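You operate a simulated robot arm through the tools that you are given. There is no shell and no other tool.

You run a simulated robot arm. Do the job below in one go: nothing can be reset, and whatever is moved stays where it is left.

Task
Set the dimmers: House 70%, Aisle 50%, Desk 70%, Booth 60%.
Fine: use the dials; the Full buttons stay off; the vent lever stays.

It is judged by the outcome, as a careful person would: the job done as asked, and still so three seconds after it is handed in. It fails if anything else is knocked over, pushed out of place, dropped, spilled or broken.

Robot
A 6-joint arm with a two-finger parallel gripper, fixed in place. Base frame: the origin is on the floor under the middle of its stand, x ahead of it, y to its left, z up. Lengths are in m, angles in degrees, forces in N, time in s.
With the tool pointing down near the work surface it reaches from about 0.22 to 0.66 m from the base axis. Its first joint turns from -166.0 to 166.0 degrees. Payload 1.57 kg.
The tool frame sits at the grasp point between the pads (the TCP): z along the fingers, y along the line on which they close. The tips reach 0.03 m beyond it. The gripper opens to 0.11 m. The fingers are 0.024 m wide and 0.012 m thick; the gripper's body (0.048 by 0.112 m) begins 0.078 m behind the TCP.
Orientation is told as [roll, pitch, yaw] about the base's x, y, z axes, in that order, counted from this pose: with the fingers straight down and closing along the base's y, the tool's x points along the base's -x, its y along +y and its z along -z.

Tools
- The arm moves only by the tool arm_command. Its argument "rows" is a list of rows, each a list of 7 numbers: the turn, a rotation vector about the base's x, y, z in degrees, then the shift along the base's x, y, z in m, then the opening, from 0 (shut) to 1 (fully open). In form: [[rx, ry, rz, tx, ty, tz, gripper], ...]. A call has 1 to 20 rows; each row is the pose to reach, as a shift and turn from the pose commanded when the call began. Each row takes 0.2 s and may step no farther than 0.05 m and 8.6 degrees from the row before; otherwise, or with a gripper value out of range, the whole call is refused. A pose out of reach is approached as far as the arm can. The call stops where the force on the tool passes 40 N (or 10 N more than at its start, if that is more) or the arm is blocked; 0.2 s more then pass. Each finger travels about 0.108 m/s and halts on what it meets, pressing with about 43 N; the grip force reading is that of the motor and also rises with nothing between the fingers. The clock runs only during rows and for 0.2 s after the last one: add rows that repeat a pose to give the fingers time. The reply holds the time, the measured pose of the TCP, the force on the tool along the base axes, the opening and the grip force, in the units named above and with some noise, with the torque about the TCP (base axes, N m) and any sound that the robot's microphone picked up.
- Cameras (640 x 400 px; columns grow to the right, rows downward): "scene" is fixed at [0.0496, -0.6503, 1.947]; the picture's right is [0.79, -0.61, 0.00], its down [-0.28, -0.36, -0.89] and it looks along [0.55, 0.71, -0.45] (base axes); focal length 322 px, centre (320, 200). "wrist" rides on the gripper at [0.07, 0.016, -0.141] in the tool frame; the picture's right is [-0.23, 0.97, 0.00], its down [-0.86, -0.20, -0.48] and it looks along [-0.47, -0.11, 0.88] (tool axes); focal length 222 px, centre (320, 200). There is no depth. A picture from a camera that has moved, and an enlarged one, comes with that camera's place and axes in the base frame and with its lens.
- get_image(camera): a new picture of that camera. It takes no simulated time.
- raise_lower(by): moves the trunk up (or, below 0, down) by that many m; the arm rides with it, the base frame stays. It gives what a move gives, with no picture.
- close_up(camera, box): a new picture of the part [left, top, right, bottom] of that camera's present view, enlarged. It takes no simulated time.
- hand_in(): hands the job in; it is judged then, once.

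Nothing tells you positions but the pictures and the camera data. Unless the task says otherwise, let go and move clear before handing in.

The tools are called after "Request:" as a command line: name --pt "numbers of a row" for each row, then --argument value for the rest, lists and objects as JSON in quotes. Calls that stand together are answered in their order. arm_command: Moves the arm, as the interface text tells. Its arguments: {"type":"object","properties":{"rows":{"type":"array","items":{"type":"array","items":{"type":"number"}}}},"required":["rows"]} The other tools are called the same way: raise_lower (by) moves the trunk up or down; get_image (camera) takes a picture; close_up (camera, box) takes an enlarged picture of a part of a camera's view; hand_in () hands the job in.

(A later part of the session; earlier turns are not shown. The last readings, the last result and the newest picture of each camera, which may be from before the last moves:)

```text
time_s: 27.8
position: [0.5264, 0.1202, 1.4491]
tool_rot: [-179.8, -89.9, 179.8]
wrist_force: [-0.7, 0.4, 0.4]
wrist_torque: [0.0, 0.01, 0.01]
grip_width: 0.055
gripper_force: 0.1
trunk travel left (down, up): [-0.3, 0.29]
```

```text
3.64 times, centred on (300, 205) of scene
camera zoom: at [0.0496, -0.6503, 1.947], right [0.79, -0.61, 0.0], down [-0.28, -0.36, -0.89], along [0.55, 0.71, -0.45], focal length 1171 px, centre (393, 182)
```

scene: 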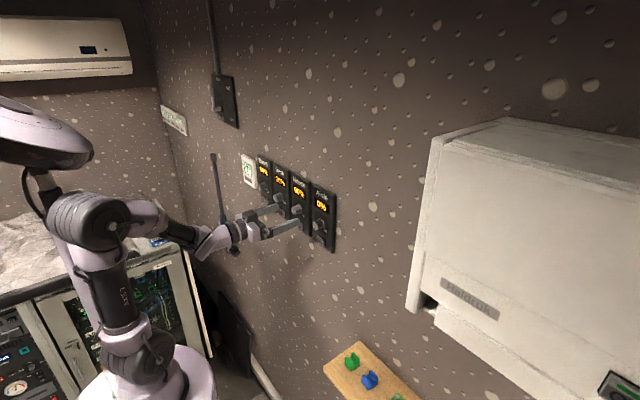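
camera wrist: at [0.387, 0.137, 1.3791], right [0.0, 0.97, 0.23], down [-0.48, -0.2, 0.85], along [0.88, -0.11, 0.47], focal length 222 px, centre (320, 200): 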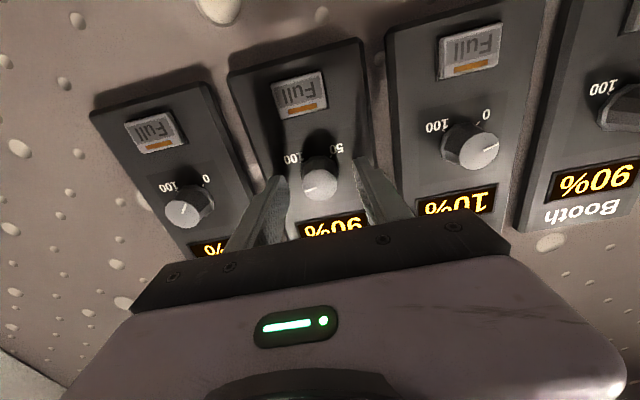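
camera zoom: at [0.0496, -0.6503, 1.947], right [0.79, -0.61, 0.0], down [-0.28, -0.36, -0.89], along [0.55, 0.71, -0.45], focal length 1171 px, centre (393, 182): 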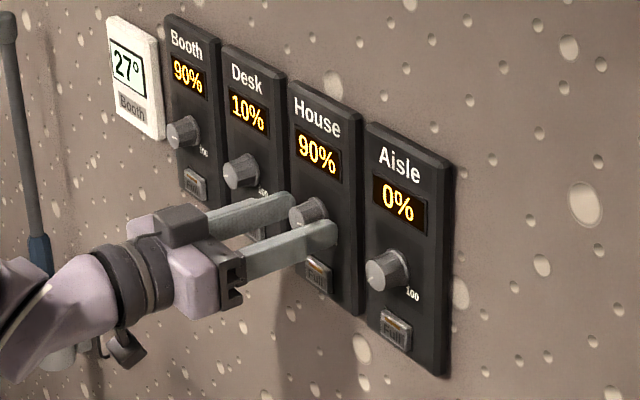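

The fingers straddle the House dial with ~3–4 mm to the panel. I'll close on it.

Request:
arm_command --pt "0 0 0 0 0 0 0.35" --pt "0 0 0 0 0 0 0.2" --pt "0 0 0 0 0 0 0.2" --pt "0 0 0 0 0 0 0.2"

Request:
close_up --camera "wrist" --box '[220, 80, 420, 240]'

Request:
close_up --camera "scene" --box '[250, 150, 350, 260]'

```text
time_s: 28.8
position: [0.5267, 0.1202, 1.449]
tool_rot: [171.2, -89.9, -171.3]
wrist_force: [-0.2, -1.3, -1.3]
wrist_torque: [0.02, -0.01, -0.04]
grip_width: 0.0287
gripper_force: 38.4
trunk travel left (down, up): [-0.3, 0.29]
```

```text
2.50 times, centred on (320, 160) of wrist
camera zoom: at [0.387, 0.1368, 1.3792], right [0.0, 0.97, 0.23], down [-0.48, -0.2, 0.85], along [0.88, -0.11, 0.47], focal length 555 px, centre (320, 300)
```

zoom: 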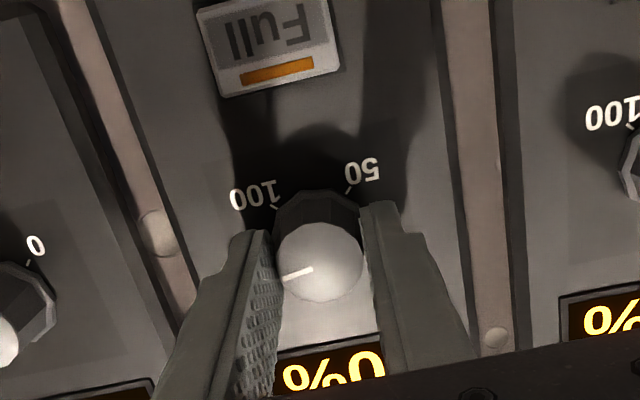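

```text
3.64 times, centred on (300, 205) of scene
camera zoom: at [0.0496, -0.6503, 1.947], right [0.79, -0.61, 0.0], down [-0.28, -0.36, -0.89], along [0.55, 0.71, -0.45], focal length 1171 px, centre (393, 182)
```

zoom: 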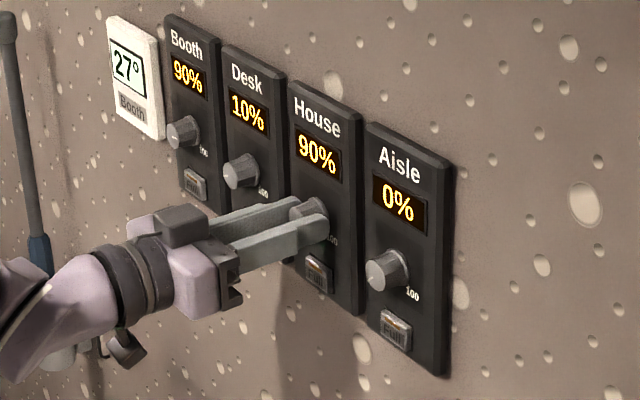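

Gripped firmly at 28.7 mm with almost no side load. I'll start with a small −24° turn to see how the readout responds.

Request:
arm_command --pt "-6 0 0 0 0 0 0.2" --pt "-12 0 0 0 0 0 0.2" --pt "-18 0 0 0 0 0 0.2" --pt "-24 0 0 0 0 0 0.2" --pt "-24 0 0 0 0 0 0.2"

Request:
close_up --camera "wrist" --box '[220, 80, 420, 240]'

Request:
close_up --camera "scene" --box '[250, 150, 350, 260]'

```text
time_s: 30.0
position: [0.5276, 0.1207, 1.4484]
tool_rot: [-90.3, -66.0, 90.3]
wrist_force: [3.7, 0.5, 6.8]
wrist_torque: [0.0, -0.17, 0.04]
grip_width: 0.0281
gripper_force: 38.2
trunk travel left (down, up): [-0.3, 0.29]
```

```text
2.50 times, centred on (320, 160) of wrist
camera zoom: at [0.387, 0.107, 1.3784], right [0.0, 0.98, -0.19], down [-0.48, 0.17, 0.86], along [0.88, 0.09, 0.47], focal length 555 px, centre (320, 300)
```

zoom: 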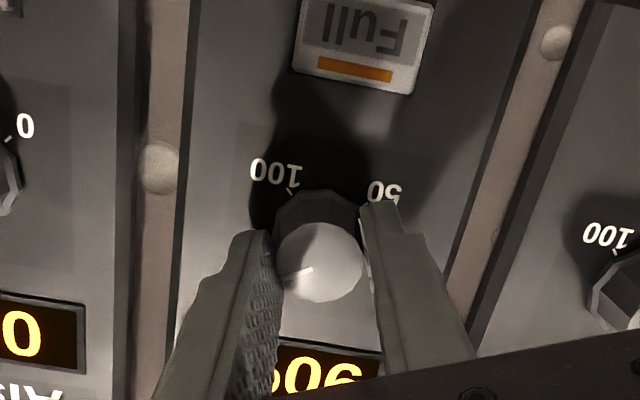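

```text
3.64 times, centred on (300, 205) of scene
camera zoom: at [0.0496, -0.6503, 1.947], right [0.79, -0.61, 0.0], down [-0.28, -0.36, -0.89], along [0.55, 0.71, -0.45], focal length 1171 px, centre (393, 182)
```

zoom: 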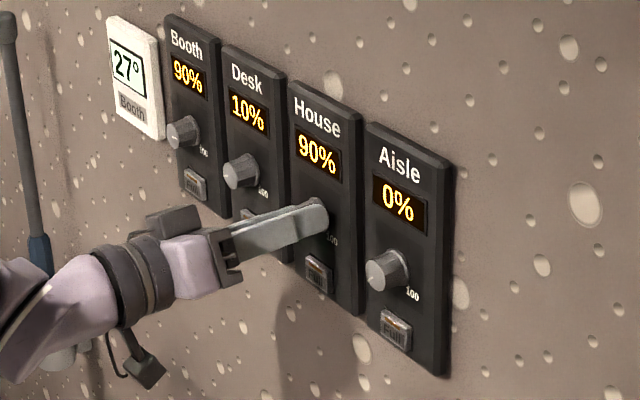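

The dial turns with the gripper but the readout still says 90%, so it likely steps in 10s. I'll continue gradually and watch for step changes.

Request:
arm_command --pt "-6 0 0 0 0 0 0.2" --pt "-12 0 0 0 0 0 0.2" --pt "-18 0 0 0 0 0 0.2" --pt "-24 0 0 0 0 0 0.2" --pt "-30 0 0 0 0 0 0.2" --pt "-30 0 0 0 0 0 0.2"

Request:
close_up --camera "wrist" --box '[220, 80, 420, 240]'

Request:
close_up --camera "scene" --box '[250, 150, 350, 260]'

```text
time_s: 31.4
position: [0.5261, 0.1209, 1.4479]
tool_rot: [-90.1, -36.0, 90.2]
wrist_force: [8.5, 5.0, 16.7]
wrist_torque: [0.01, -0.61, 0.35]
grip_width: 0.0287
gripper_force: 37.8
trunk travel left (down, up): [-0.3, 0.29]
```

```text
2.50 times, centred on (320, 160) of wrist
camera zoom: at [0.387, 0.0737, 1.3944], right [0.0, 0.76, -0.66], down [-0.48, 0.57, 0.66], along [0.88, 0.32, 0.36], focal length 555 px, centre (320, 300)
```

zoom: 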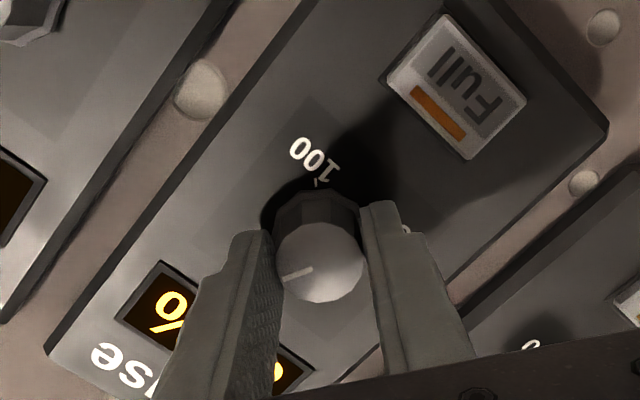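

```text
3.64 times, centred on (300, 205) of scene
camera zoom: at [0.0496, -0.6503, 1.947], right [0.79, -0.61, 0.0], down [-0.28, -0.36, -0.89], along [0.55, 0.71, -0.45], focal length 1171 px, centre (393, 182)
```

zoom: 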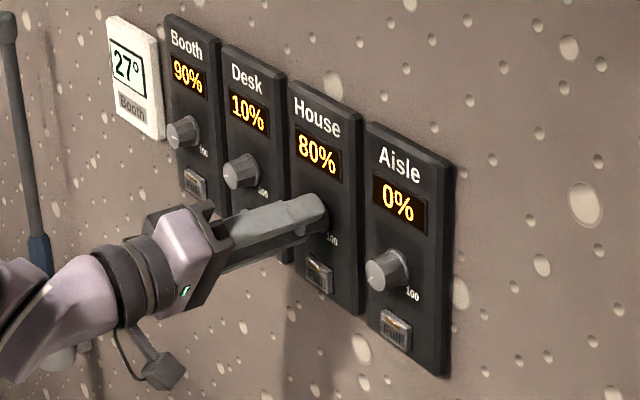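

Readout is now 80% after −54°, matching 54° per 10%. Side load grew to ~17 N from a slight off-centre grip, so I'll nudge the hand with the load to relieve it before continuing.

Request:
arm_command --pt "0 0 0 0.0002 0.0002 0.0006 0.2" --pt "0 0 0 0.0002 0.0002 0.0006 0.2"

```text
time_s: 32.0
position: [0.5273, 0.1198, 1.449]
tool_rot: [-90.2, -36.0, 90.0]
wrist_force: [5.5, 1.9, 14.1]
wrist_torque: [0.03, -0.49, 0.18]
grip_width: 0.0284
gripper_force: 38.6
trunk travel left (down, up): [-0.3, 0.29]
```

Request:
arm_command --pt "0 0 0 0.0003 0.0002 0.001 0.2" --pt "0 0 0 0.0005 0.0003 0.002 0.2" --pt "0 0 0 0.0005 0.0003 0.002 0.2"

Request:
close_up --camera "wrist" --box '[220, 80, 420, 240]'

```text
time_s: 32.8
position: [0.5268, 0.1202, 1.4489]
tool_rot: [-89.8, -35.9, 90.1]
wrist_force: [-6.0, -0.1, -10.5]
wrist_torque: [-0.02, 0.25, 0.17]
grip_width: 0.0285
gripper_force: 38.2
trunk travel left (down, up): [-0.3, 0.29]
```

```text
2.50 times, centred on (320, 160) of wrist
camera zoom: at [0.3867, 0.0736, 1.3953], right [0.0, 0.76, -0.66], down [-0.48, 0.57, 0.66], along [0.88, 0.31, 0.36], focal length 555 px, centre (320, 300)
```

zoom: 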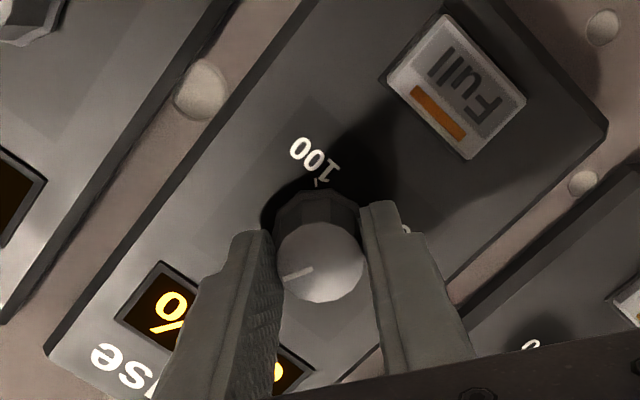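

That overshot slightly; the neutral point is about 0.9 mm back. I'll set it there and turn on toward 70%.

Request:
arm_command --pt "0 0 0 -0.0002 -0.0001 -0.0008 0.2" --pt "-6 0 0 -0.0002 -0.0001 -0.0008 0.2" --pt "-12 0 0 -0.0002 -0.0001 -0.0008 0.2" --pt "-18 0 0 -0.0002 -0.0001 -0.0008 0.2" --pt "-24 0 0 -0.0002 -0.0001 -0.0008 0.2" --pt "-24 0 0 -0.0002 -0.0001 -0.0008 0.2"

Request:
close_up --camera "scene" --box '[250, 150, 350, 260]'

```text
time_s: 34.2
position: [0.5275, 0.1203, 1.4492]
tool_rot: [-89.9, -12.0, 90.0]
wrist_force: [-13.1, -2.3, -26.7]
wrist_torque: [0.04, 0.87, -0.4]
grip_width: 0.0285
gripper_force: 38.7
trunk travel left (down, up): [-0.3, 0.29]
```

```text
3.64 times, centred on (300, 205) of scene
camera zoom: at [0.0496, -0.6503, 1.947], right [0.79, -0.61, 0.0], down [-0.28, -0.36, -0.89], along [0.55, 0.71, -0.45], focal length 1171 px, centre (393, 182)
```

zoom: 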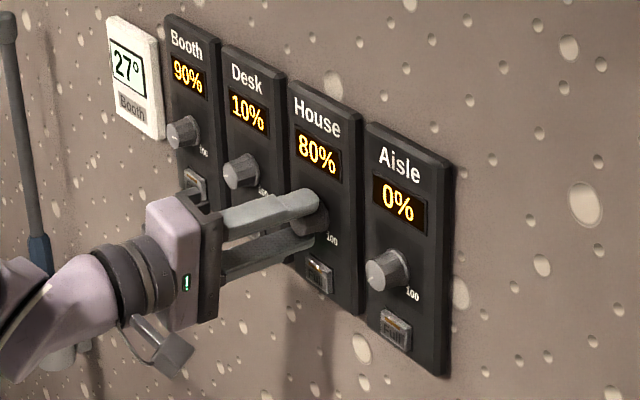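

Load swung the other way (−27 N), so I'll relieve it by moving down and slightly back, and check the pose from the camera data.

Request:
arm_command --pt "0 0 0 -0.0003 0 -0.0008 0.2" --pt "0 0 0 -0.0005 -0.0001 -0.0016 0.2" --pt "0 0 0 -0.0005 -0.0001 -0.0016 0.2"

Request:
close_up --camera "wrist" --box '[220, 80, 420, 240]'

```text
time_s: 35.0
position: [0.5272, 0.1202, 1.4476]
tool_rot: [-90.1, -12.0, 90.1]
wrist_force: [-7.0, -2.6, -20.5]
wrist_torque: [0.01, 0.62, -0.2]
grip_width: 0.0286
gripper_force: 39.0
trunk travel left (down, up): [-0.3, 0.29]
```

```text
2.50 times, centred on (320, 160) of wrist
camera zoom: at [0.3869, 0.0559, 1.4182], right [0.0, 0.42, -0.91], down [-0.48, 0.79, 0.37], along [0.88, 0.43, 0.2], focal length 555 px, centre (320, 300)
```

zoom: 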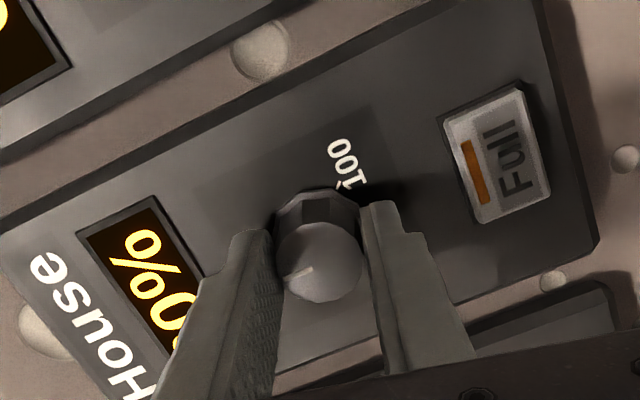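

Request:
arm_command --pt "0 0 0 0 0 0 0.2" --pt "0 0 0 0 0 0 0.2" --pt "0 0 0 0 0 0 0.2"

```text
time_s: 35.8
position: [0.5272, 0.1204, 1.4483]
tool_rot: [-89.9, -12.0, 90.1]
wrist_force: [-5.6, -2.1, -16.2]
wrist_torque: [0.04, 0.5, -0.07]
grip_width: 0.0286
gripper_force: 38.8
trunk travel left (down, up): [-0.3, 0.29]
```

Request:
arm_command --pt "0 0 0 -0.0003 0 -0.0006 0.2" --pt "0 0 0 -0.0003 0 -0.0006 0.2" --pt "0 0 0 -0.0003 0 -0.0006 0.2" --pt "0 0 0 -0.0003 0 -0.0006 0.2"

```text
time_s: 36.8
position: [0.5262, 0.1209, 1.448]
tool_rot: [-90.2, -12.0, 90.2]
wrist_force: [5.9, -0.9, 5.8]
wrist_torque: [0.0, -0.08, -0.39]
grip_width: 0.0289
gripper_force: 38.7
trunk travel left (down, up): [-0.3, 0.29]
```

Loads are now small (~6 N). Continuing the turn in smaller chunks.

Request:
arm_command --pt "-5 0 0 0 0 0 0.2" --pt "-10 0 0 0 0 0 0.2" --pt "-15 0 0 0 0 0 0.2" --pt "-15 0 0 0 0 0 0.2"

Request:
close_up --camera "scene" --box '[250, 150, 350, 260]'

```text
time_s: 37.8
position: [0.5273, 0.1206, 1.448]
tool_rot: [-90.3, 2.9, 90.1]
wrist_force: [10.9, 0.8, 22.3]
wrist_torque: [-0.01, -0.64, 0.49]
grip_width: 0.0286
gripper_force: 38.9
trunk travel left (down, up): [-0.3, 0.29]
```

```text
3.64 times, centred on (300, 205) of scene
camera zoom: at [0.0496, -0.6503, 1.947], right [0.79, -0.61, 0.0], down [-0.28, -0.36, -0.89], along [0.55, 0.71, -0.45], focal length 1171 px, centre (393, 182)
```

zoom: 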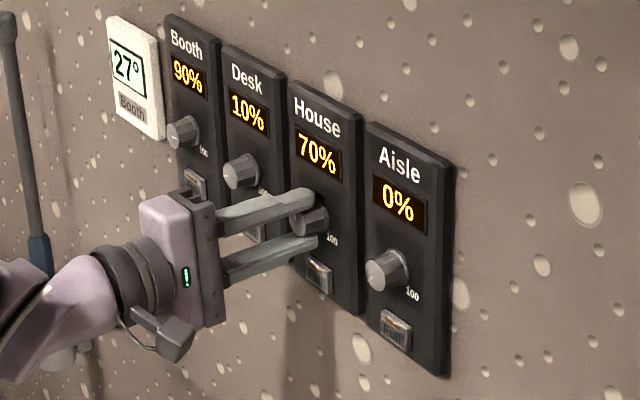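

House reads 70% now; the step changed where expected. I'll go to the middle of the step (−108° total) while relieving the load.

Request:
arm_command --pt "0 0 0 0.0002 0 0.0007 0.2" --pt "-5 0 0 0.0003 0 0.001 0.2" --pt "-10 0 0 0.0003 0 0.001 0.2" --pt "-15 0 0 0.0003 0 0.001 0.2" --pt "-15 0 0 0.0003 0 0.001 0.2" --pt "-15 0 0 0.0003 0 0.001 0.2"

Request:
close_up --camera "scene" --box '[250, 150, 350, 260]'

Request:
close_up --camera "wrist" --box '[220, 80, 420, 240]'

```text
time_s: 39.2
position: [0.5265, 0.1204, 1.4474]
tool_rot: [-89.9, 18.1, 90.1]
wrist_force: [4.0, 1.0, 8.3]
wrist_torque: [0.03, -0.24, 0.09]
grip_width: 0.0287
gripper_force: 38.5
trunk travel left (down, up): [-0.3, 0.29]
```

```text
3.64 times, centred on (300, 205) of scene
camera zoom: at [0.0496, -0.6503, 1.947], right [0.79, -0.61, 0.0], down [-0.28, -0.36, -0.89], along [0.55, 0.71, -0.45], focal length 1171 px, centre (393, 182)
```

zoom: 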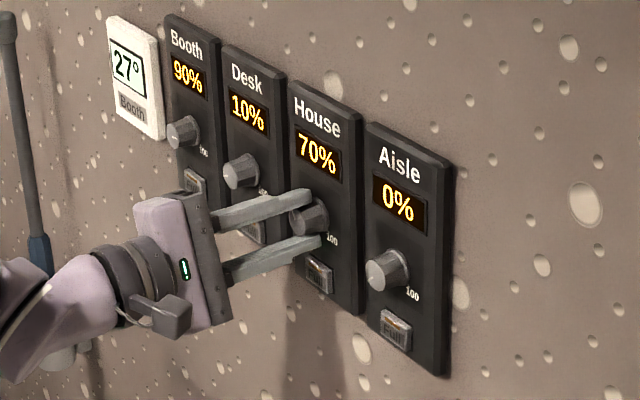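

```text
2.50 times, centred on (320, 160) of wrist
camera zoom: at [0.3868, 0.0493, 1.4547], right [0.0, -0.09, -1.0], down [-0.48, 0.87, -0.07], along [0.88, 0.48, -0.04], focal length 555 px, centre (320, 300)
```

zoom: 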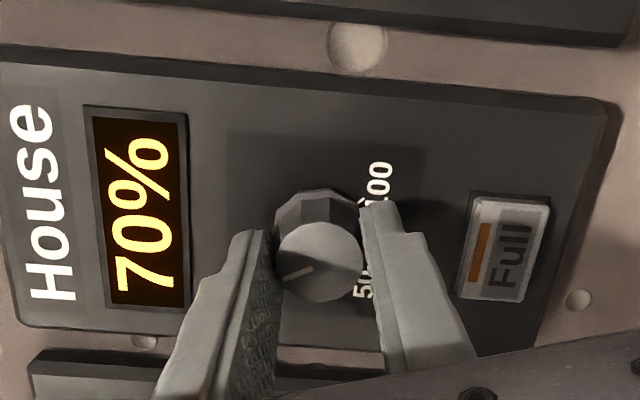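

House is centred on its 70% step. I'll open the fingers and back straight off.

Request:
arm_command --pt "0 0 0 0 0 0 0.35" --pt "0 0 0 0 0 0 0.45" --pt "0 0 0 -0.002 0 0 0.5" --pt "0 0 0 -0.012 0 0 0.5" --pt "0 0 0 -0.025 0 0 0.5" --pt "0 0 0 -0.038 0 0 0.5" --pt "0 0 0 -0.038 0 0 0.5"

Request:
close_up --camera "scene" --box '[250, 150, 350, 260]'

Request:
get_image --camera "wrist"

Request:
close_up --camera "wrist" --box '[250, 100, 410, 230]'

```text
time_s: 40.8
position: [0.4898, 0.1205, 1.4492]
tool_rot: [-90.0, 18.0, 90.1]
wrist_force: [0.3, -0.2, 0.4]
wrist_torque: [0.03, 0.01, 0.03]
grip_width: 0.0551
gripper_force: 0.1
trunk travel left (down, up): [-0.3, 0.29]
```

```text
3.64 times, centred on (300, 205) of scene
camera zoom: at [0.0496, -0.6503, 1.947], right [0.79, -0.61, 0.0], down [-0.28, -0.36, -0.89], along [0.55, 0.71, -0.45], focal length 1171 px, centre (393, 182)
```

zoom: 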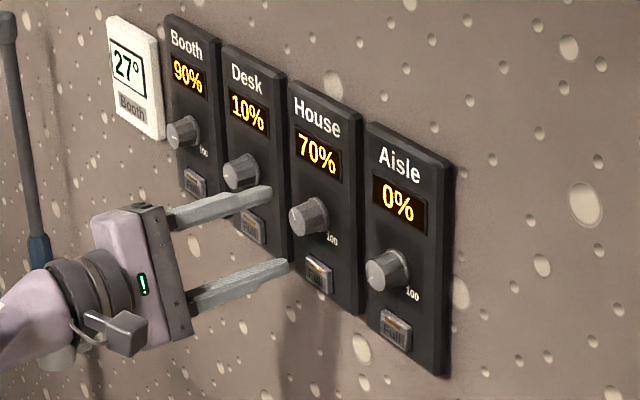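

```text
taken
camera wrist: at [0.3492, 0.049, 1.4552], right [0.0, -0.08, -1.0], down [-0.48, 0.87, -0.07], along [0.88, 0.48, -0.04], focal length 222 px, centre (320, 200)
```

wrist: 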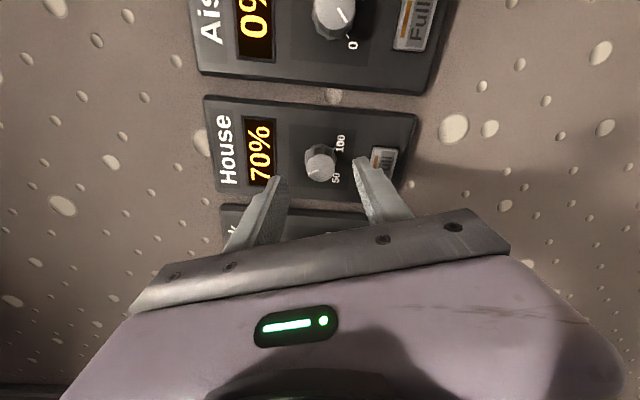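

```text
3.08 times, centred on (330, 165) of wrist
camera zoom: at [0.3492, 0.049, 1.4552], right [0.0, -0.08, -1.0], down [-0.48, 0.87, -0.07], along [0.88, 0.48, -0.04], focal length 684 px, centre (289, 308)
```

zoom: 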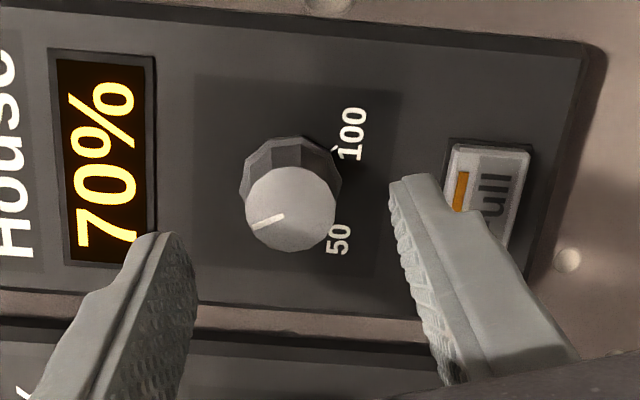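

House stays at 70% after release, pointer centred. Next is Aisle (0→50, +135° clockwise): I'll slide over at this standoff and check reach.

Request:
arm_command --pt "0 0 0 0 -0.02 0 0.5" --pt "0 0 0 0 -0.045 0 0.5" --pt "0 0 0 0 -0.07 0 0.5" --pt "0 0 0 0 -0.095 0 0.5" --pt "0 0 0 0 -0.1147 -0.0005 0.5" --pt "0 0 0 0 -0.1147 -0.0005 0.5"

Request:
get_image --camera "wrist"

Request:
get_image --camera "scene"

```text
time_s: 42.2
position: [0.472, 0.0667, 1.4755]
tool_rot: [-89.7, 18.1, 89.8]
wrist_force: [-0.6, 0.4, 0.9]
wrist_torque: [0.01, 0.01, 0.01]
grip_width: 0.0551
gripper_force: 0.0
out of reach, approached as far as the arm can: row 2, 3, 4, 5, 6
trunk travel left (down, up): [-0.3, 0.29]
```

```text
taken
camera wrist: at [0.3311, -0.003, 1.4824], right [0.0, -0.08, -1.0], down [-0.48, 0.88, -0.07], along [0.88, 0.47, -0.04], focal length 222 px, centre (320, 200)
```

wrist: 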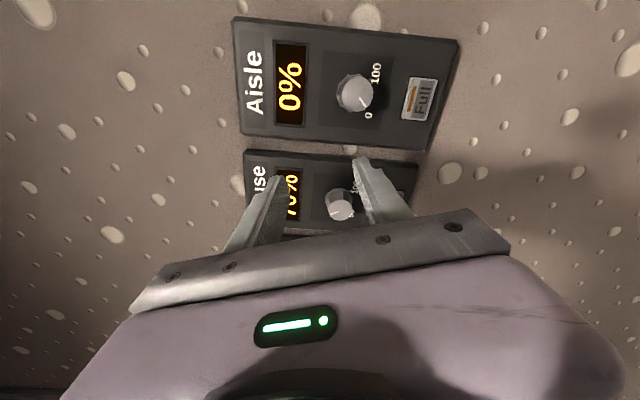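

```text
taken
```

scene: 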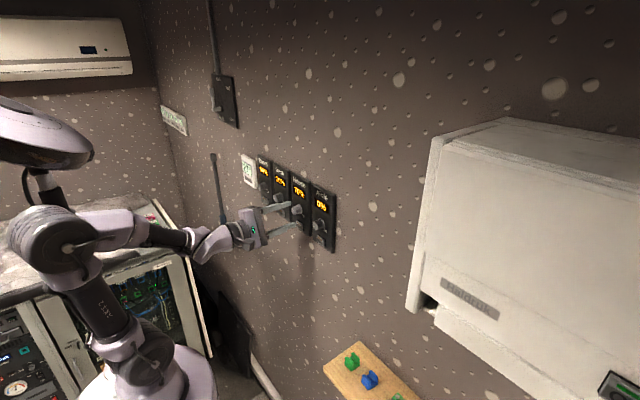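

Reach to Aisle at this trunk height is blocked by a wrist joint limit; it should work with the trunk fully lowered, so I'll leave Aisle for last. Now I'll go to Desk (y≈0.235), rolling to −150° as its pre-turn.

Request:
arm_command --pt "0 0 0 0 0.03 -0.005 0.5" --pt "0 0 0 0.005 0.065 -0.015 0.5" --pt "-7 0 0 0.01 0.1 -0.02 0.5" --pt "-14 0 0 0.013 0.13 -0.025 0.5" --pt "-21 0 0 0.0165 0.155 -0.028 0.5" --pt "-28 0 0 0.0165 0.1669 -0.028 0.5" --pt "-35 0 0 0.0165 0.1669 -0.028 0.5" --pt "-42 0 0 0.0165 0.1669 -0.028 0.5" --pt "-42 0 0 0.0165 0.1669 -0.028 0.5"

Request:
get_image --camera "wrist"

Request:
close_up --camera "wrist" --box '[240, 90, 400, 230]'

Request:
get_image --camera "scene"

```text
time_s: 44.2
position: [0.4867, 0.2349, 1.4471]
tool_rot: [-89.7, 60.1, 90.2]
wrist_force: [0.3, 0.6, 0.6]
wrist_torque: [-0.02, 0.0, -0.02]
grip_width: 0.055
gripper_force: 0.0
trunk travel left (down, up): [-0.3, 0.29]
```

```text
taken
camera wrist: at [0.347, 0.1863, 1.4999], right [0.0, -0.73, -0.68], down [-0.48, 0.6, -0.64], along [0.88, 0.33, -0.35], focal length 222 px, centre (320, 200)
```

wrist: 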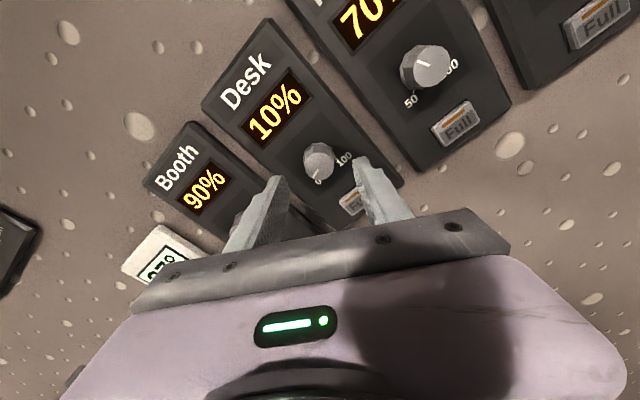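

```text
2.86 times, centred on (320, 160) of wrist
camera zoom: at [0.347, 0.1863, 1.4999], right [0.0, -0.73, -0.68], down [-0.48, 0.6, -0.64], along [0.88, 0.33, -0.35], focal length 635 px, centre (320, 314)
```

zoom: 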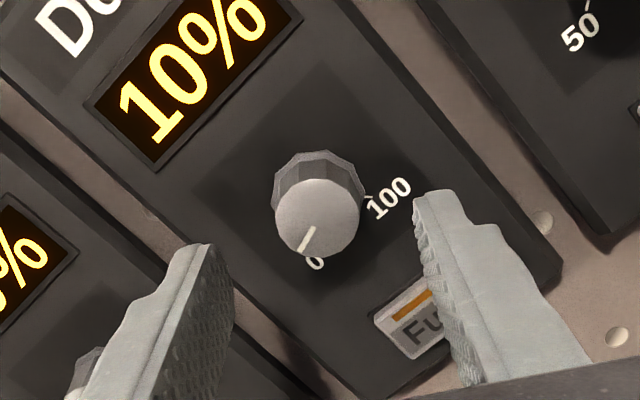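

```text
taken
```

scene: 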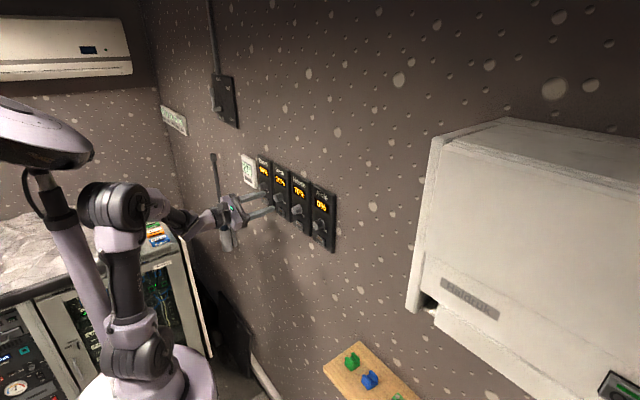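

Tool is centred on Desk within ~1 mm. I'll rehearse the whole +166° roll in free air first.

Request:
arm_command --pt "8.3 0 0 0 0 0.0013 0.5" --pt "16.6 0 0 0 0 0.0013 0.5" --pt "24.9 0 0 0 0 0.0013 0.5" --pt "33.2 0 0 0 0 0.0013 0.5" --pt "41.5 0 0 0 0 0.0013 0.5" --pt "49.8 0 0 0 0 0.0013 0.5" --pt "58.1 0 0 0 0 0.0013 0.5" --pt "66.4 0 0 0 0 0.0013 0.5" --pt "74.7 0 0 0 0 0.0013 0.5" --pt "83 0 0 0 0 0.0013 0.5" --pt "91.3 0 0 0 0 0.0013 0.5" --pt "99.6 0 0 0 0 0.0013 0.5" --pt "107.9 0 0 0 0 0.0013 0.5" --pt "116.2 0 0 0 0 0.0013 0.5" --pt "124.5 0 0 0 0 0.0013 0.5" --pt "132.8 0 0 0 0 0.0013 0.5" --pt "141.1 0 0 0 0 0.0013 0.5" --pt "149.4 0 0 0 0 0.0013 0.5" --pt "157.7 0 0 0 0 0.0013 0.5" --pt "166 0 0 0 0 0.0013 0.5"

Request:
get_image --camera "wrist"

Request:
close_up --camera "wrist" --box '[240, 90, 400, 230]'

```text
time_s: 48.4
position: [0.4864, 0.2348, 1.447]
tool_rot: [90.2, -74.0, -90.4]
wrist_force: [-0.4, 0.0, -1.0]
wrist_torque: [-0.01, -0.02, -0.02]
grip_width: 0.0551
gripper_force: 0.0
trunk travel left (down, up): [-0.3, 0.29]
```

```text
taken
camera wrist: at [0.3463, 0.27, 1.3859], right [0.0, 0.87, 0.49], down [-0.48, -0.43, 0.77], along [0.88, -0.23, 0.42], focal length 222 px, centre (320, 200)
```

wrist: 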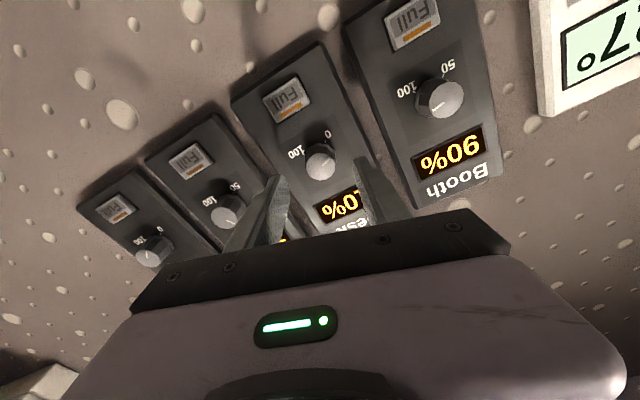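

```text
2.86 times, centred on (320, 160) of wrist
camera zoom: at [0.3463, 0.27, 1.3859], right [0.0, 0.87, 0.49], down [-0.48, -0.43, 0.77], along [0.88, -0.23, 0.42], focal length 635 px, centre (320, 314)
```

zoom: 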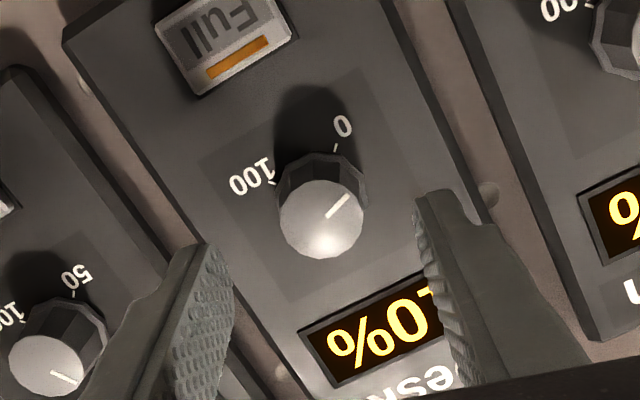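

The full sweep is reachable and the axis agrees (y 0.2353, z 1.4486). I'll roll back to −150° and advance over the Desk dial.

Request:
arm_command --pt "-8.3 0 0 0 0 0 0.5" --pt "-16.6 0 0 0 0 0 0.5" --pt "-24.9 0 0 0 0 0 0.5" --pt "-33.2 0 0 0 0 0 0.5" --pt "-41.5 0 0 0 0 0 0.5" --pt "-49.8 0 0 0 0 0 0.5" --pt "-58.1 0 0 0 0 0 0.5" --pt "-66.4 0 0 0 0 0 0.5" --pt "-74.7 0 0 0 0 0 0.5" --pt "-83 0 0 0 0 0 0.5" --pt "-91.3 0 0 0 0 0 0.5" --pt "-99.6 0 0 0 0 0 0.5" --pt "-107.9 0 0 0 0 0 0.5" --pt "-116.2 0 0 0 0 0 0.5" --pt "-124.5 0 0 0 0 0 0.5" --pt "-132.8 0 0 0 0 0 0.5" --pt "-141.1 0 0 0 0 0 0.5" --pt "-149.4 0 0 0 0 0 0.5" --pt "-157.7 0 0 0 0 0 0.5" --pt "-166 0 0 0 0 0 0.5"

Request:
arm_command --pt "0 0 0 0.01 0 0 0.5" --pt "0 0 0 0.02 0 0 0.5" --pt "0 0 0 0.03 0 0 0.5" --pt "0 0 0 0.0395 0 0 0.5" --pt "0 0 0 0.0395 0 0 0.5"

Request:
close_up --camera "wrist" --box '[220, 80, 420, 240]'

Request:
close_up --camera "scene" --box '[250, 150, 350, 260]'

```text
time_s: 52.6
position: [0.4859, 0.2349, 1.448]
tool_rot: [-89.8, 60.0, 90.2]
wrist_force: [-0.1, 0.7, 0.4]
wrist_torque: [0.01, -0.03, 0.01]
grip_width: 0.0552
gripper_force: 0.1
trunk travel left (down, up): [-0.3, 0.29]
```

```text
time_s: 53.8
position: [0.5262, 0.2355, 1.4489]
tool_rot: [-90.0, 60.0, 90.1]
wrist_force: [0.0, 0.5, 0.5]
wrist_torque: [0.02, -0.02, 0.01]
grip_width: 0.055
gripper_force: 0.1
trunk travel left (down, up): [-0.3, 0.29]
```

```text
2.50 times, centred on (320, 160) of wrist
camera zoom: at [0.3859, 0.1858, 1.5012], right [0.0, -0.73, -0.68], down [-0.48, 0.6, -0.64], along [0.88, 0.33, -0.35], focal length 555 px, centre (320, 300)
```

zoom: 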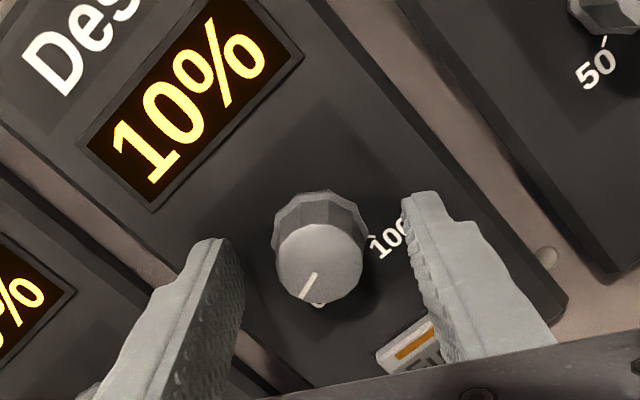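

```text
3.64 times, centred on (300, 205) of scene
camera zoom: at [0.0496, -0.6503, 1.947], right [0.79, -0.61, 0.0], down [-0.28, -0.36, -0.89], along [0.55, 0.71, -0.45], focal length 1171 px, centre (393, 182)
```

zoom: 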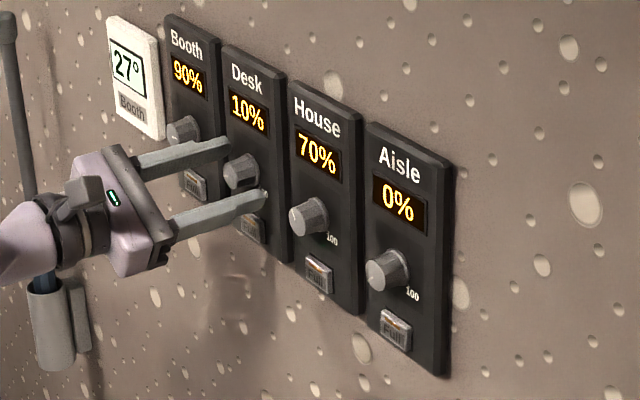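

Well centred over Desk with clearance to the panel and button. Closing the fingers.

Request:
arm_command --pt "0 0 0 0 0.0005 0 0.4" --pt "0 0 0 0 0.0005 0 0.25" --pt "0 0 0 0 0.0005 0 0.2" --pt "0 0 0 0 0.0005 0 0.2" --pt "0 0 0 0 0.0005 0 0.2"

Request:
arm_command --pt "6 0 0 0 0 0 0.2" --pt "12 0 0 0 0 0 0.2" --pt "18 0 0 0 0 0 0.2" --pt "24 0 0 0 0 0 0.2" --pt "27 0 0 0 0 0 0.2" --pt "27 0 0 0 0 0 0.2"

Request:
close_up --camera "wrist" --box '[220, 80, 420, 240]'

Request:
close_up --camera "scene" --box '[250, 150, 350, 260]'

```text
time_s: 55.0
position: [0.5257, 0.2348, 1.4474]
tool_rot: [-89.8, 59.9, 90.2]
wrist_force: [-0.5, -0.8, -1.3]
wrist_torque: [-0.02, 0.0, -0.04]
grip_width: 0.028
gripper_force: 38.2
trunk travel left (down, up): [-0.3, 0.29]
```

```text
time_s: 56.4
position: [0.5259, 0.2354, 1.4474]
tool_rot: [-89.9, 32.9, 90.2]
wrist_force: [0.4, -1.3, -1.1]
wrist_torque: [0.03, 0.17, 0.09]
grip_width: 0.0281
gripper_force: 38.9
trunk travel left (down, up): [-0.3, 0.29]
```

```text
2.50 times, centred on (320, 160) of wrist
camera zoom: at [0.3859, 0.1675, 1.4731], right [0.0, -0.34, -0.94], down [-0.48, 0.83, -0.3], along [0.88, 0.45, -0.16], focal length 555 px, centre (320, 300)
```

zoom: 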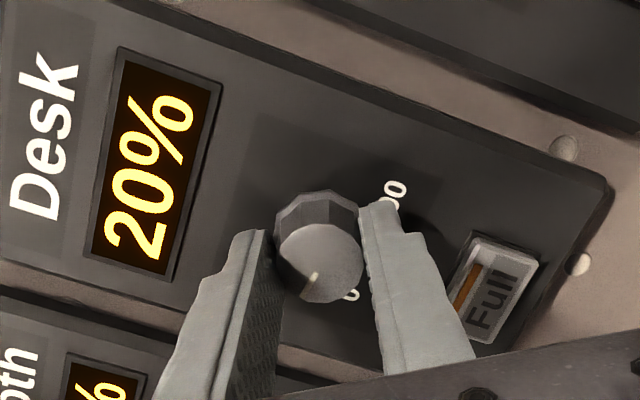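

```text
3.64 times, centred on (300, 205) of scene
camera zoom: at [0.0496, -0.6503, 1.947], right [0.79, -0.61, 0.0], down [-0.28, -0.36, -0.89], along [0.55, 0.71, -0.45], focal length 1171 px, centre (393, 182)
```

zoom: 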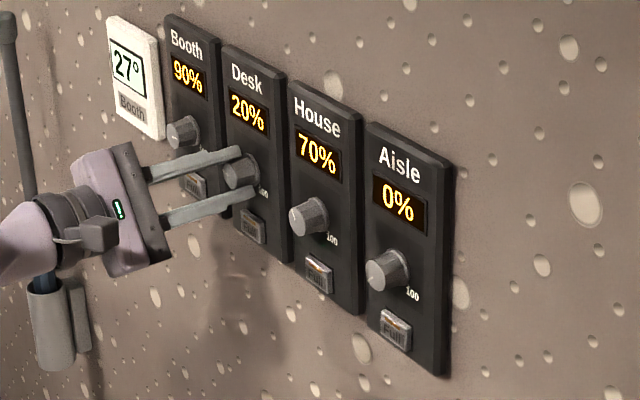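

Desk is at 20% after +27° with negligible side load, exactly as predicted. Continuing in steps.

Request:
arm_command --pt "6 0 0 0 0 0 0.2" --pt "12 0 0 0 0 0 0.2" --pt "18 0 0 0 0 0 0.2" --pt "24 0 0 0 0 0 0.2" --pt "27 0 0 0 0 0 0.2" --pt "27 0 0 0 0 0 0.2"

Request:
arm_command --pt "6 0 0 0 0 0 0.2" --pt "12 0 0 0 0 0 0.2" --pt "18 0 0 0 0 0 0.2" --pt "24 0 0 0 0 0 0.2" --pt "27 0 0 0 0 0 0.2" --pt "27 0 0 0 0 0 0.2"

Request:
close_up --camera "scene" --box '[250, 150, 350, 260]'

```text
time_s: 57.8
position: [0.5267, 0.2351, 1.4488]
tool_rot: [-90.1, 6.0, 90.1]
wrist_force: [0.7, 0.8, 0.8]
wrist_torque: [0.05, 0.03, 0.07]
grip_width: 0.0281
gripper_force: 38.1
trunk travel left (down, up): [-0.3, 0.29]
```

```text
time_s: 59.2
position: [0.5265, 0.2339, 1.4482]
tool_rot: [-89.9, -21.0, 90.2]
wrist_force: [-3.7, 0.4, -4.0]
wrist_torque: [0.0, 0.08, 0.41]
grip_width: 0.0282
gripper_force: 38.5
trunk travel left (down, up): [-0.3, 0.29]
```

```text
3.64 times, centred on (300, 205) of scene
camera zoom: at [0.0496, -0.6503, 1.947], right [0.79, -0.61, 0.0], down [-0.28, -0.36, -0.89], along [0.55, 0.71, -0.45], focal length 1171 px, centre (393, 182)
```

zoom: 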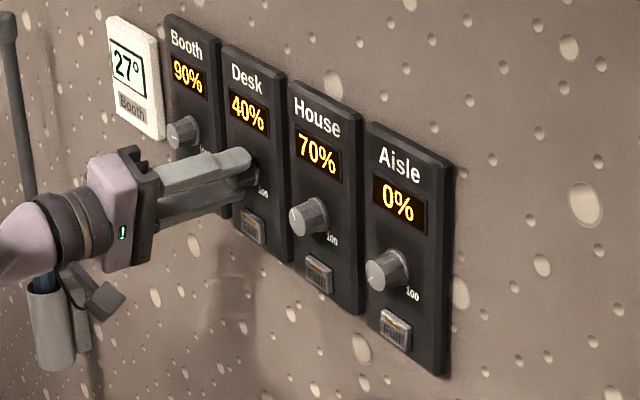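

Desk reads 40% with light loads. Three more 27° steps to go; I'll do two and check.

Request:
arm_command --pt "6 0 0 0 0 0 0.2" --pt "12 0 0 0 0 0 0.2" --pt "18 0 0 0 0 0 0.2" --pt "24 0 0 0 0 0 0.2" --pt "27 0 0 0 0 0 0.2" --pt "27 0 0 0 0 0 0.2"

Request:
arm_command --pt "6 0 0 0 0 0 0.2" --pt "12 0 0 0 0 0 0.2" --pt "18 0 0 0 0 0 0.2" --pt "24 0 0 0 0 0 0.2" --pt "27 0 0 0 0 0 0.2" --pt "27 0 0 0 0 0 0.2"

Request:
close_up --camera "scene" --box '[250, 150, 350, 260]'

```text
time_s: 60.6
position: [0.5254, 0.2349, 1.4475]
tool_rot: [-90.1, -48.1, 90.0]
wrist_force: [-4.3, 1.0, -10.5]
wrist_torque: [-0.01, 0.33, -0.03]
grip_width: 0.028
gripper_force: 38.0
trunk travel left (down, up): [-0.3, 0.29]
```

```text
time_s: 62.0
position: [0.5249, 0.2335, 1.4469]
tool_rot: [-90.0, -75.0, 90.0]
wrist_force: [-8.5, -2.2, -21.1]
wrist_torque: [-0.01, 0.51, 0.01]
grip_width: 0.0282
gripper_force: 38.2
trunk travel left (down, up): [-0.3, 0.29]
```

```text
3.64 times, centred on (300, 205) of scene
camera zoom: at [0.0496, -0.6503, 1.947], right [0.79, -0.61, 0.0], down [-0.28, -0.36, -0.89], along [0.55, 0.71, -0.45], focal length 1171 px, centre (393, 182)
```

zoom: 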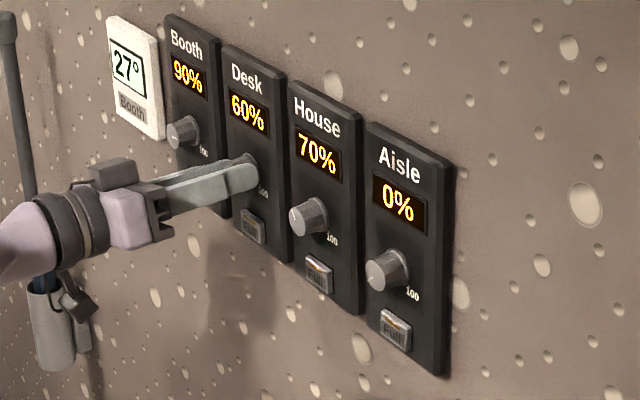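

Desk is at 60%. Load has built to −21 N vertically, so I'll shift down about 1 mm and then do the last 27°.

Request:
arm_command --pt "0 0 0 -0.0002 0 -0.0006 0.2" --pt "0 0 0 -0.0003 0 -0.0011 0.2" --pt "0 0 0 -0.0003 0 -0.0011 0.2"

```text
time_s: 62.8
position: [0.5263, 0.2344, 1.4476]
tool_rot: [-90.7, -75.0, 90.7]
wrist_force: [-4.6, -0.3, -8.9]
wrist_torque: [0.03, 0.35, -0.11]
grip_width: 0.0283
gripper_force: 38.2
trunk travel left (down, up): [-0.3, 0.29]
```

Request:
arm_command --pt "6 0 0 0 0 0 0.2" --pt "12 0 0 0 0 0 0.2" --pt "18 0 0 0 0 0 0.2" --pt "24 0 0 0 0 0 0.2" --pt "27 0 0 0 0 0 0.2" --pt "27 0 0 0 0 0 0.2"

Request:
close_up --camera "scene" --box '[250, 150, 350, 260]'

Request:
close_up --camera "wrist" --box '[220, 80, 420, 240]'

```text
time_s: 64.2
position: [0.5251, 0.2344, 1.4475]
tool_rot: [90.4, -77.9, -90.5]
wrist_force: [1.3, 2.3, 0.6]
wrist_torque: [0.02, -0.07, -0.04]
grip_width: 0.0279
gripper_force: 37.9
trunk travel left (down, up): [-0.3, 0.29]
```

```text
3.64 times, centred on (300, 205) of scene
camera zoom: at [0.0496, -0.6503, 1.947], right [0.79, -0.61, 0.0], down [-0.28, -0.36, -0.89], along [0.55, 0.71, -0.45], focal length 1171 px, centre (393, 182)
```

zoom: 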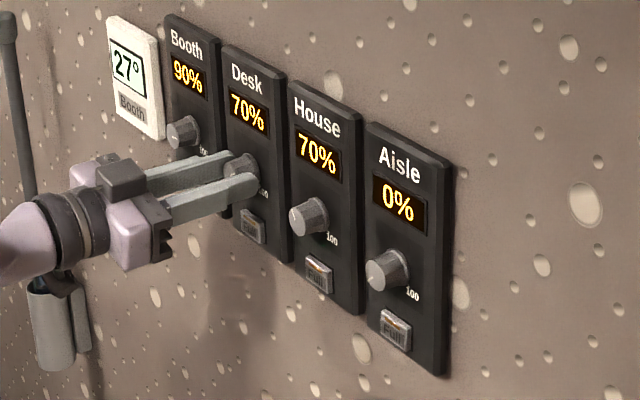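

```text
2.50 times, centred on (320, 160) of wrist
camera zoom: at [0.3859, 0.266, 1.3835], right [0.0, 0.9, 0.43], down [-0.48, -0.37, 0.79], along [0.88, -0.2, 0.43], focal length 555 px, centre (320, 300)
```

zoom: 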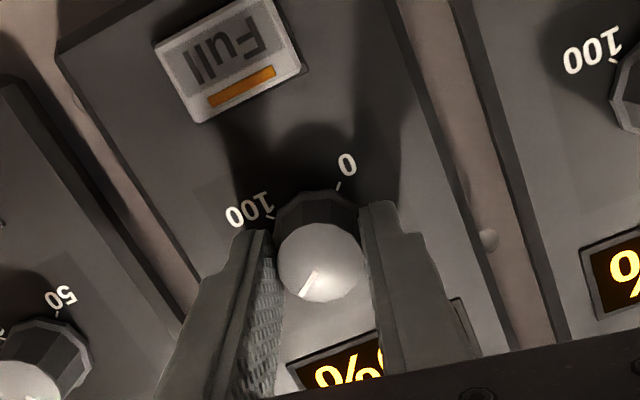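

Desk reads 70% with almost no load. I'll release and back straight off.

Request:
arm_command --pt "0 0 0 0 0 0 0.35" --pt "0 0 0 0 0 0 0.45" --pt "0 0 0 -0.002 0 0 0.5" --pt "0 0 0 -0.012 0 0 0.5" --pt "0 0 0 -0.025 0 0 0.5" --pt "0 0 0 -0.038 0 0 0.5" --pt "0 0 0 -0.038 0 0 0.5"

Request:
close_up --camera "scene" --box '[250, 150, 350, 260]'

Request:
get_image --camera "wrist"

```text
time_s: 65.8
position: [0.4883, 0.2356, 1.4483]
tool_rot: [90.4, -78.0, -90.4]
wrist_force: [0.0, 1.0, 0.5]
wrist_torque: [-0.01, 0.0, 0.06]
grip_width: 0.0551
gripper_force: 0.1
trunk travel left (down, up): [-0.3, 0.29]
```

```text
3.64 times, centred on (300, 205) of scene
camera zoom: at [0.0496, -0.6503, 1.947], right [0.79, -0.61, 0.0], down [-0.28, -0.36, -0.89], along [0.55, 0.71, -0.45], focal length 1171 px, centre (393, 182)
```

zoom: 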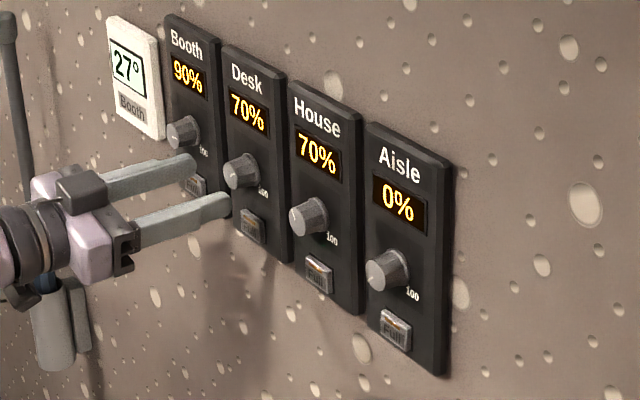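

```text
taken
camera wrist: at [0.3486, 0.2657, 1.3832], right [0.0, 0.91, 0.42], down [-0.48, -0.37, 0.79], along [0.88, -0.2, 0.43], focal length 222 px, centre (320, 200)
```

wrist: 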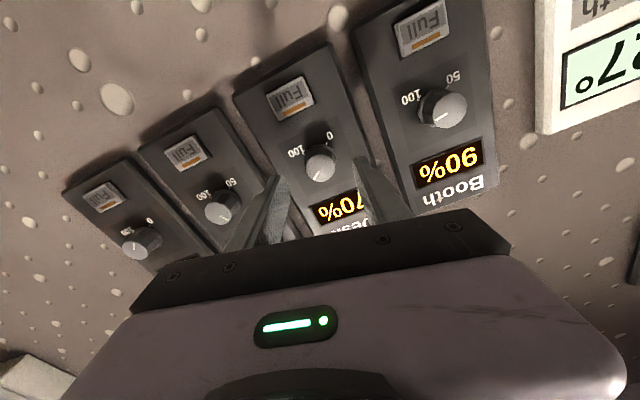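

House and Desk both hold at 70%. Next Booth (90→60, about −162°): sliding left to y≈0.350 at this standoff.

Request:
arm_command --pt "0 0 0 0 0.02 0 0.5" --pt "0 0 0 0 0.045 0 0.5" --pt "0 0 0 0 0.07 0 0.5" --pt "0 0 0 0 0.095 0.0003 0.5" --pt "0 0 0 0 0.115 0.0003 0.5" --pt "0 0 0 0 0.115 0.0003 0.5"

Request:
get_image --camera "wrist"

Request:
close_up --camera "wrist" --box '[240, 90, 400, 230]'

Request:
get_image --camera "scene"

```text
time_s: 67.2
position: [0.488, 0.3487, 1.4477]
tool_rot: [90.5, -77.9, -90.5]
wrist_force: [0.1, 0.1, 0.8]
wrist_torque: [-0.04, 0.01, 0.01]
grip_width: 0.0548
gripper_force: 0.1
trunk travel left (down, up): [-0.3, 0.29]
```

```text
taken
camera wrist: at [0.348, 0.3798, 1.3831], right [0.0, 0.91, 0.42], down [-0.48, -0.37, 0.79], along [0.88, -0.2, 0.43], focal length 222 px, centre (320, 200)
```

wrist: 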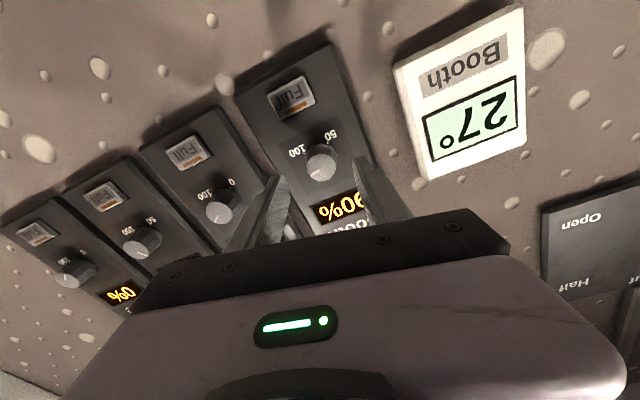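

```text
2.86 times, centred on (320, 160) of wrist
camera zoom: at [0.348, 0.3798, 1.3831], right [0.0, 0.91, 0.42], down [-0.48, -0.37, 0.79], along [0.88, -0.2, 0.43], focal length 635 px, centre (320, 314)
```

zoom: 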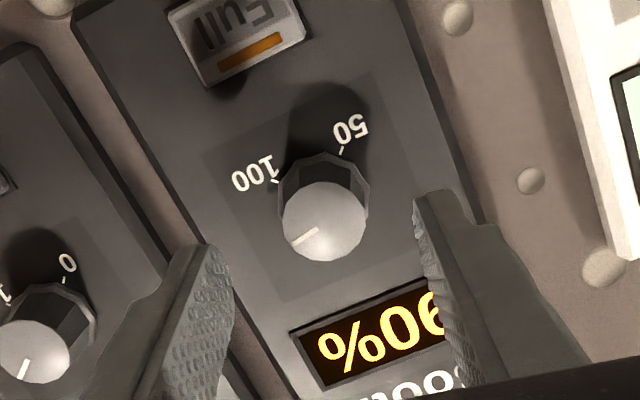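

```text
taken
```

scene: 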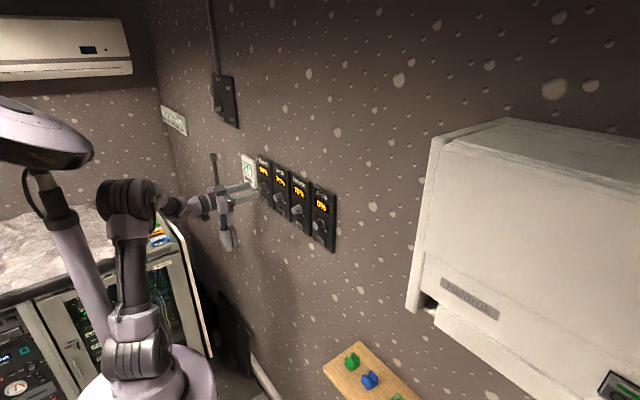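

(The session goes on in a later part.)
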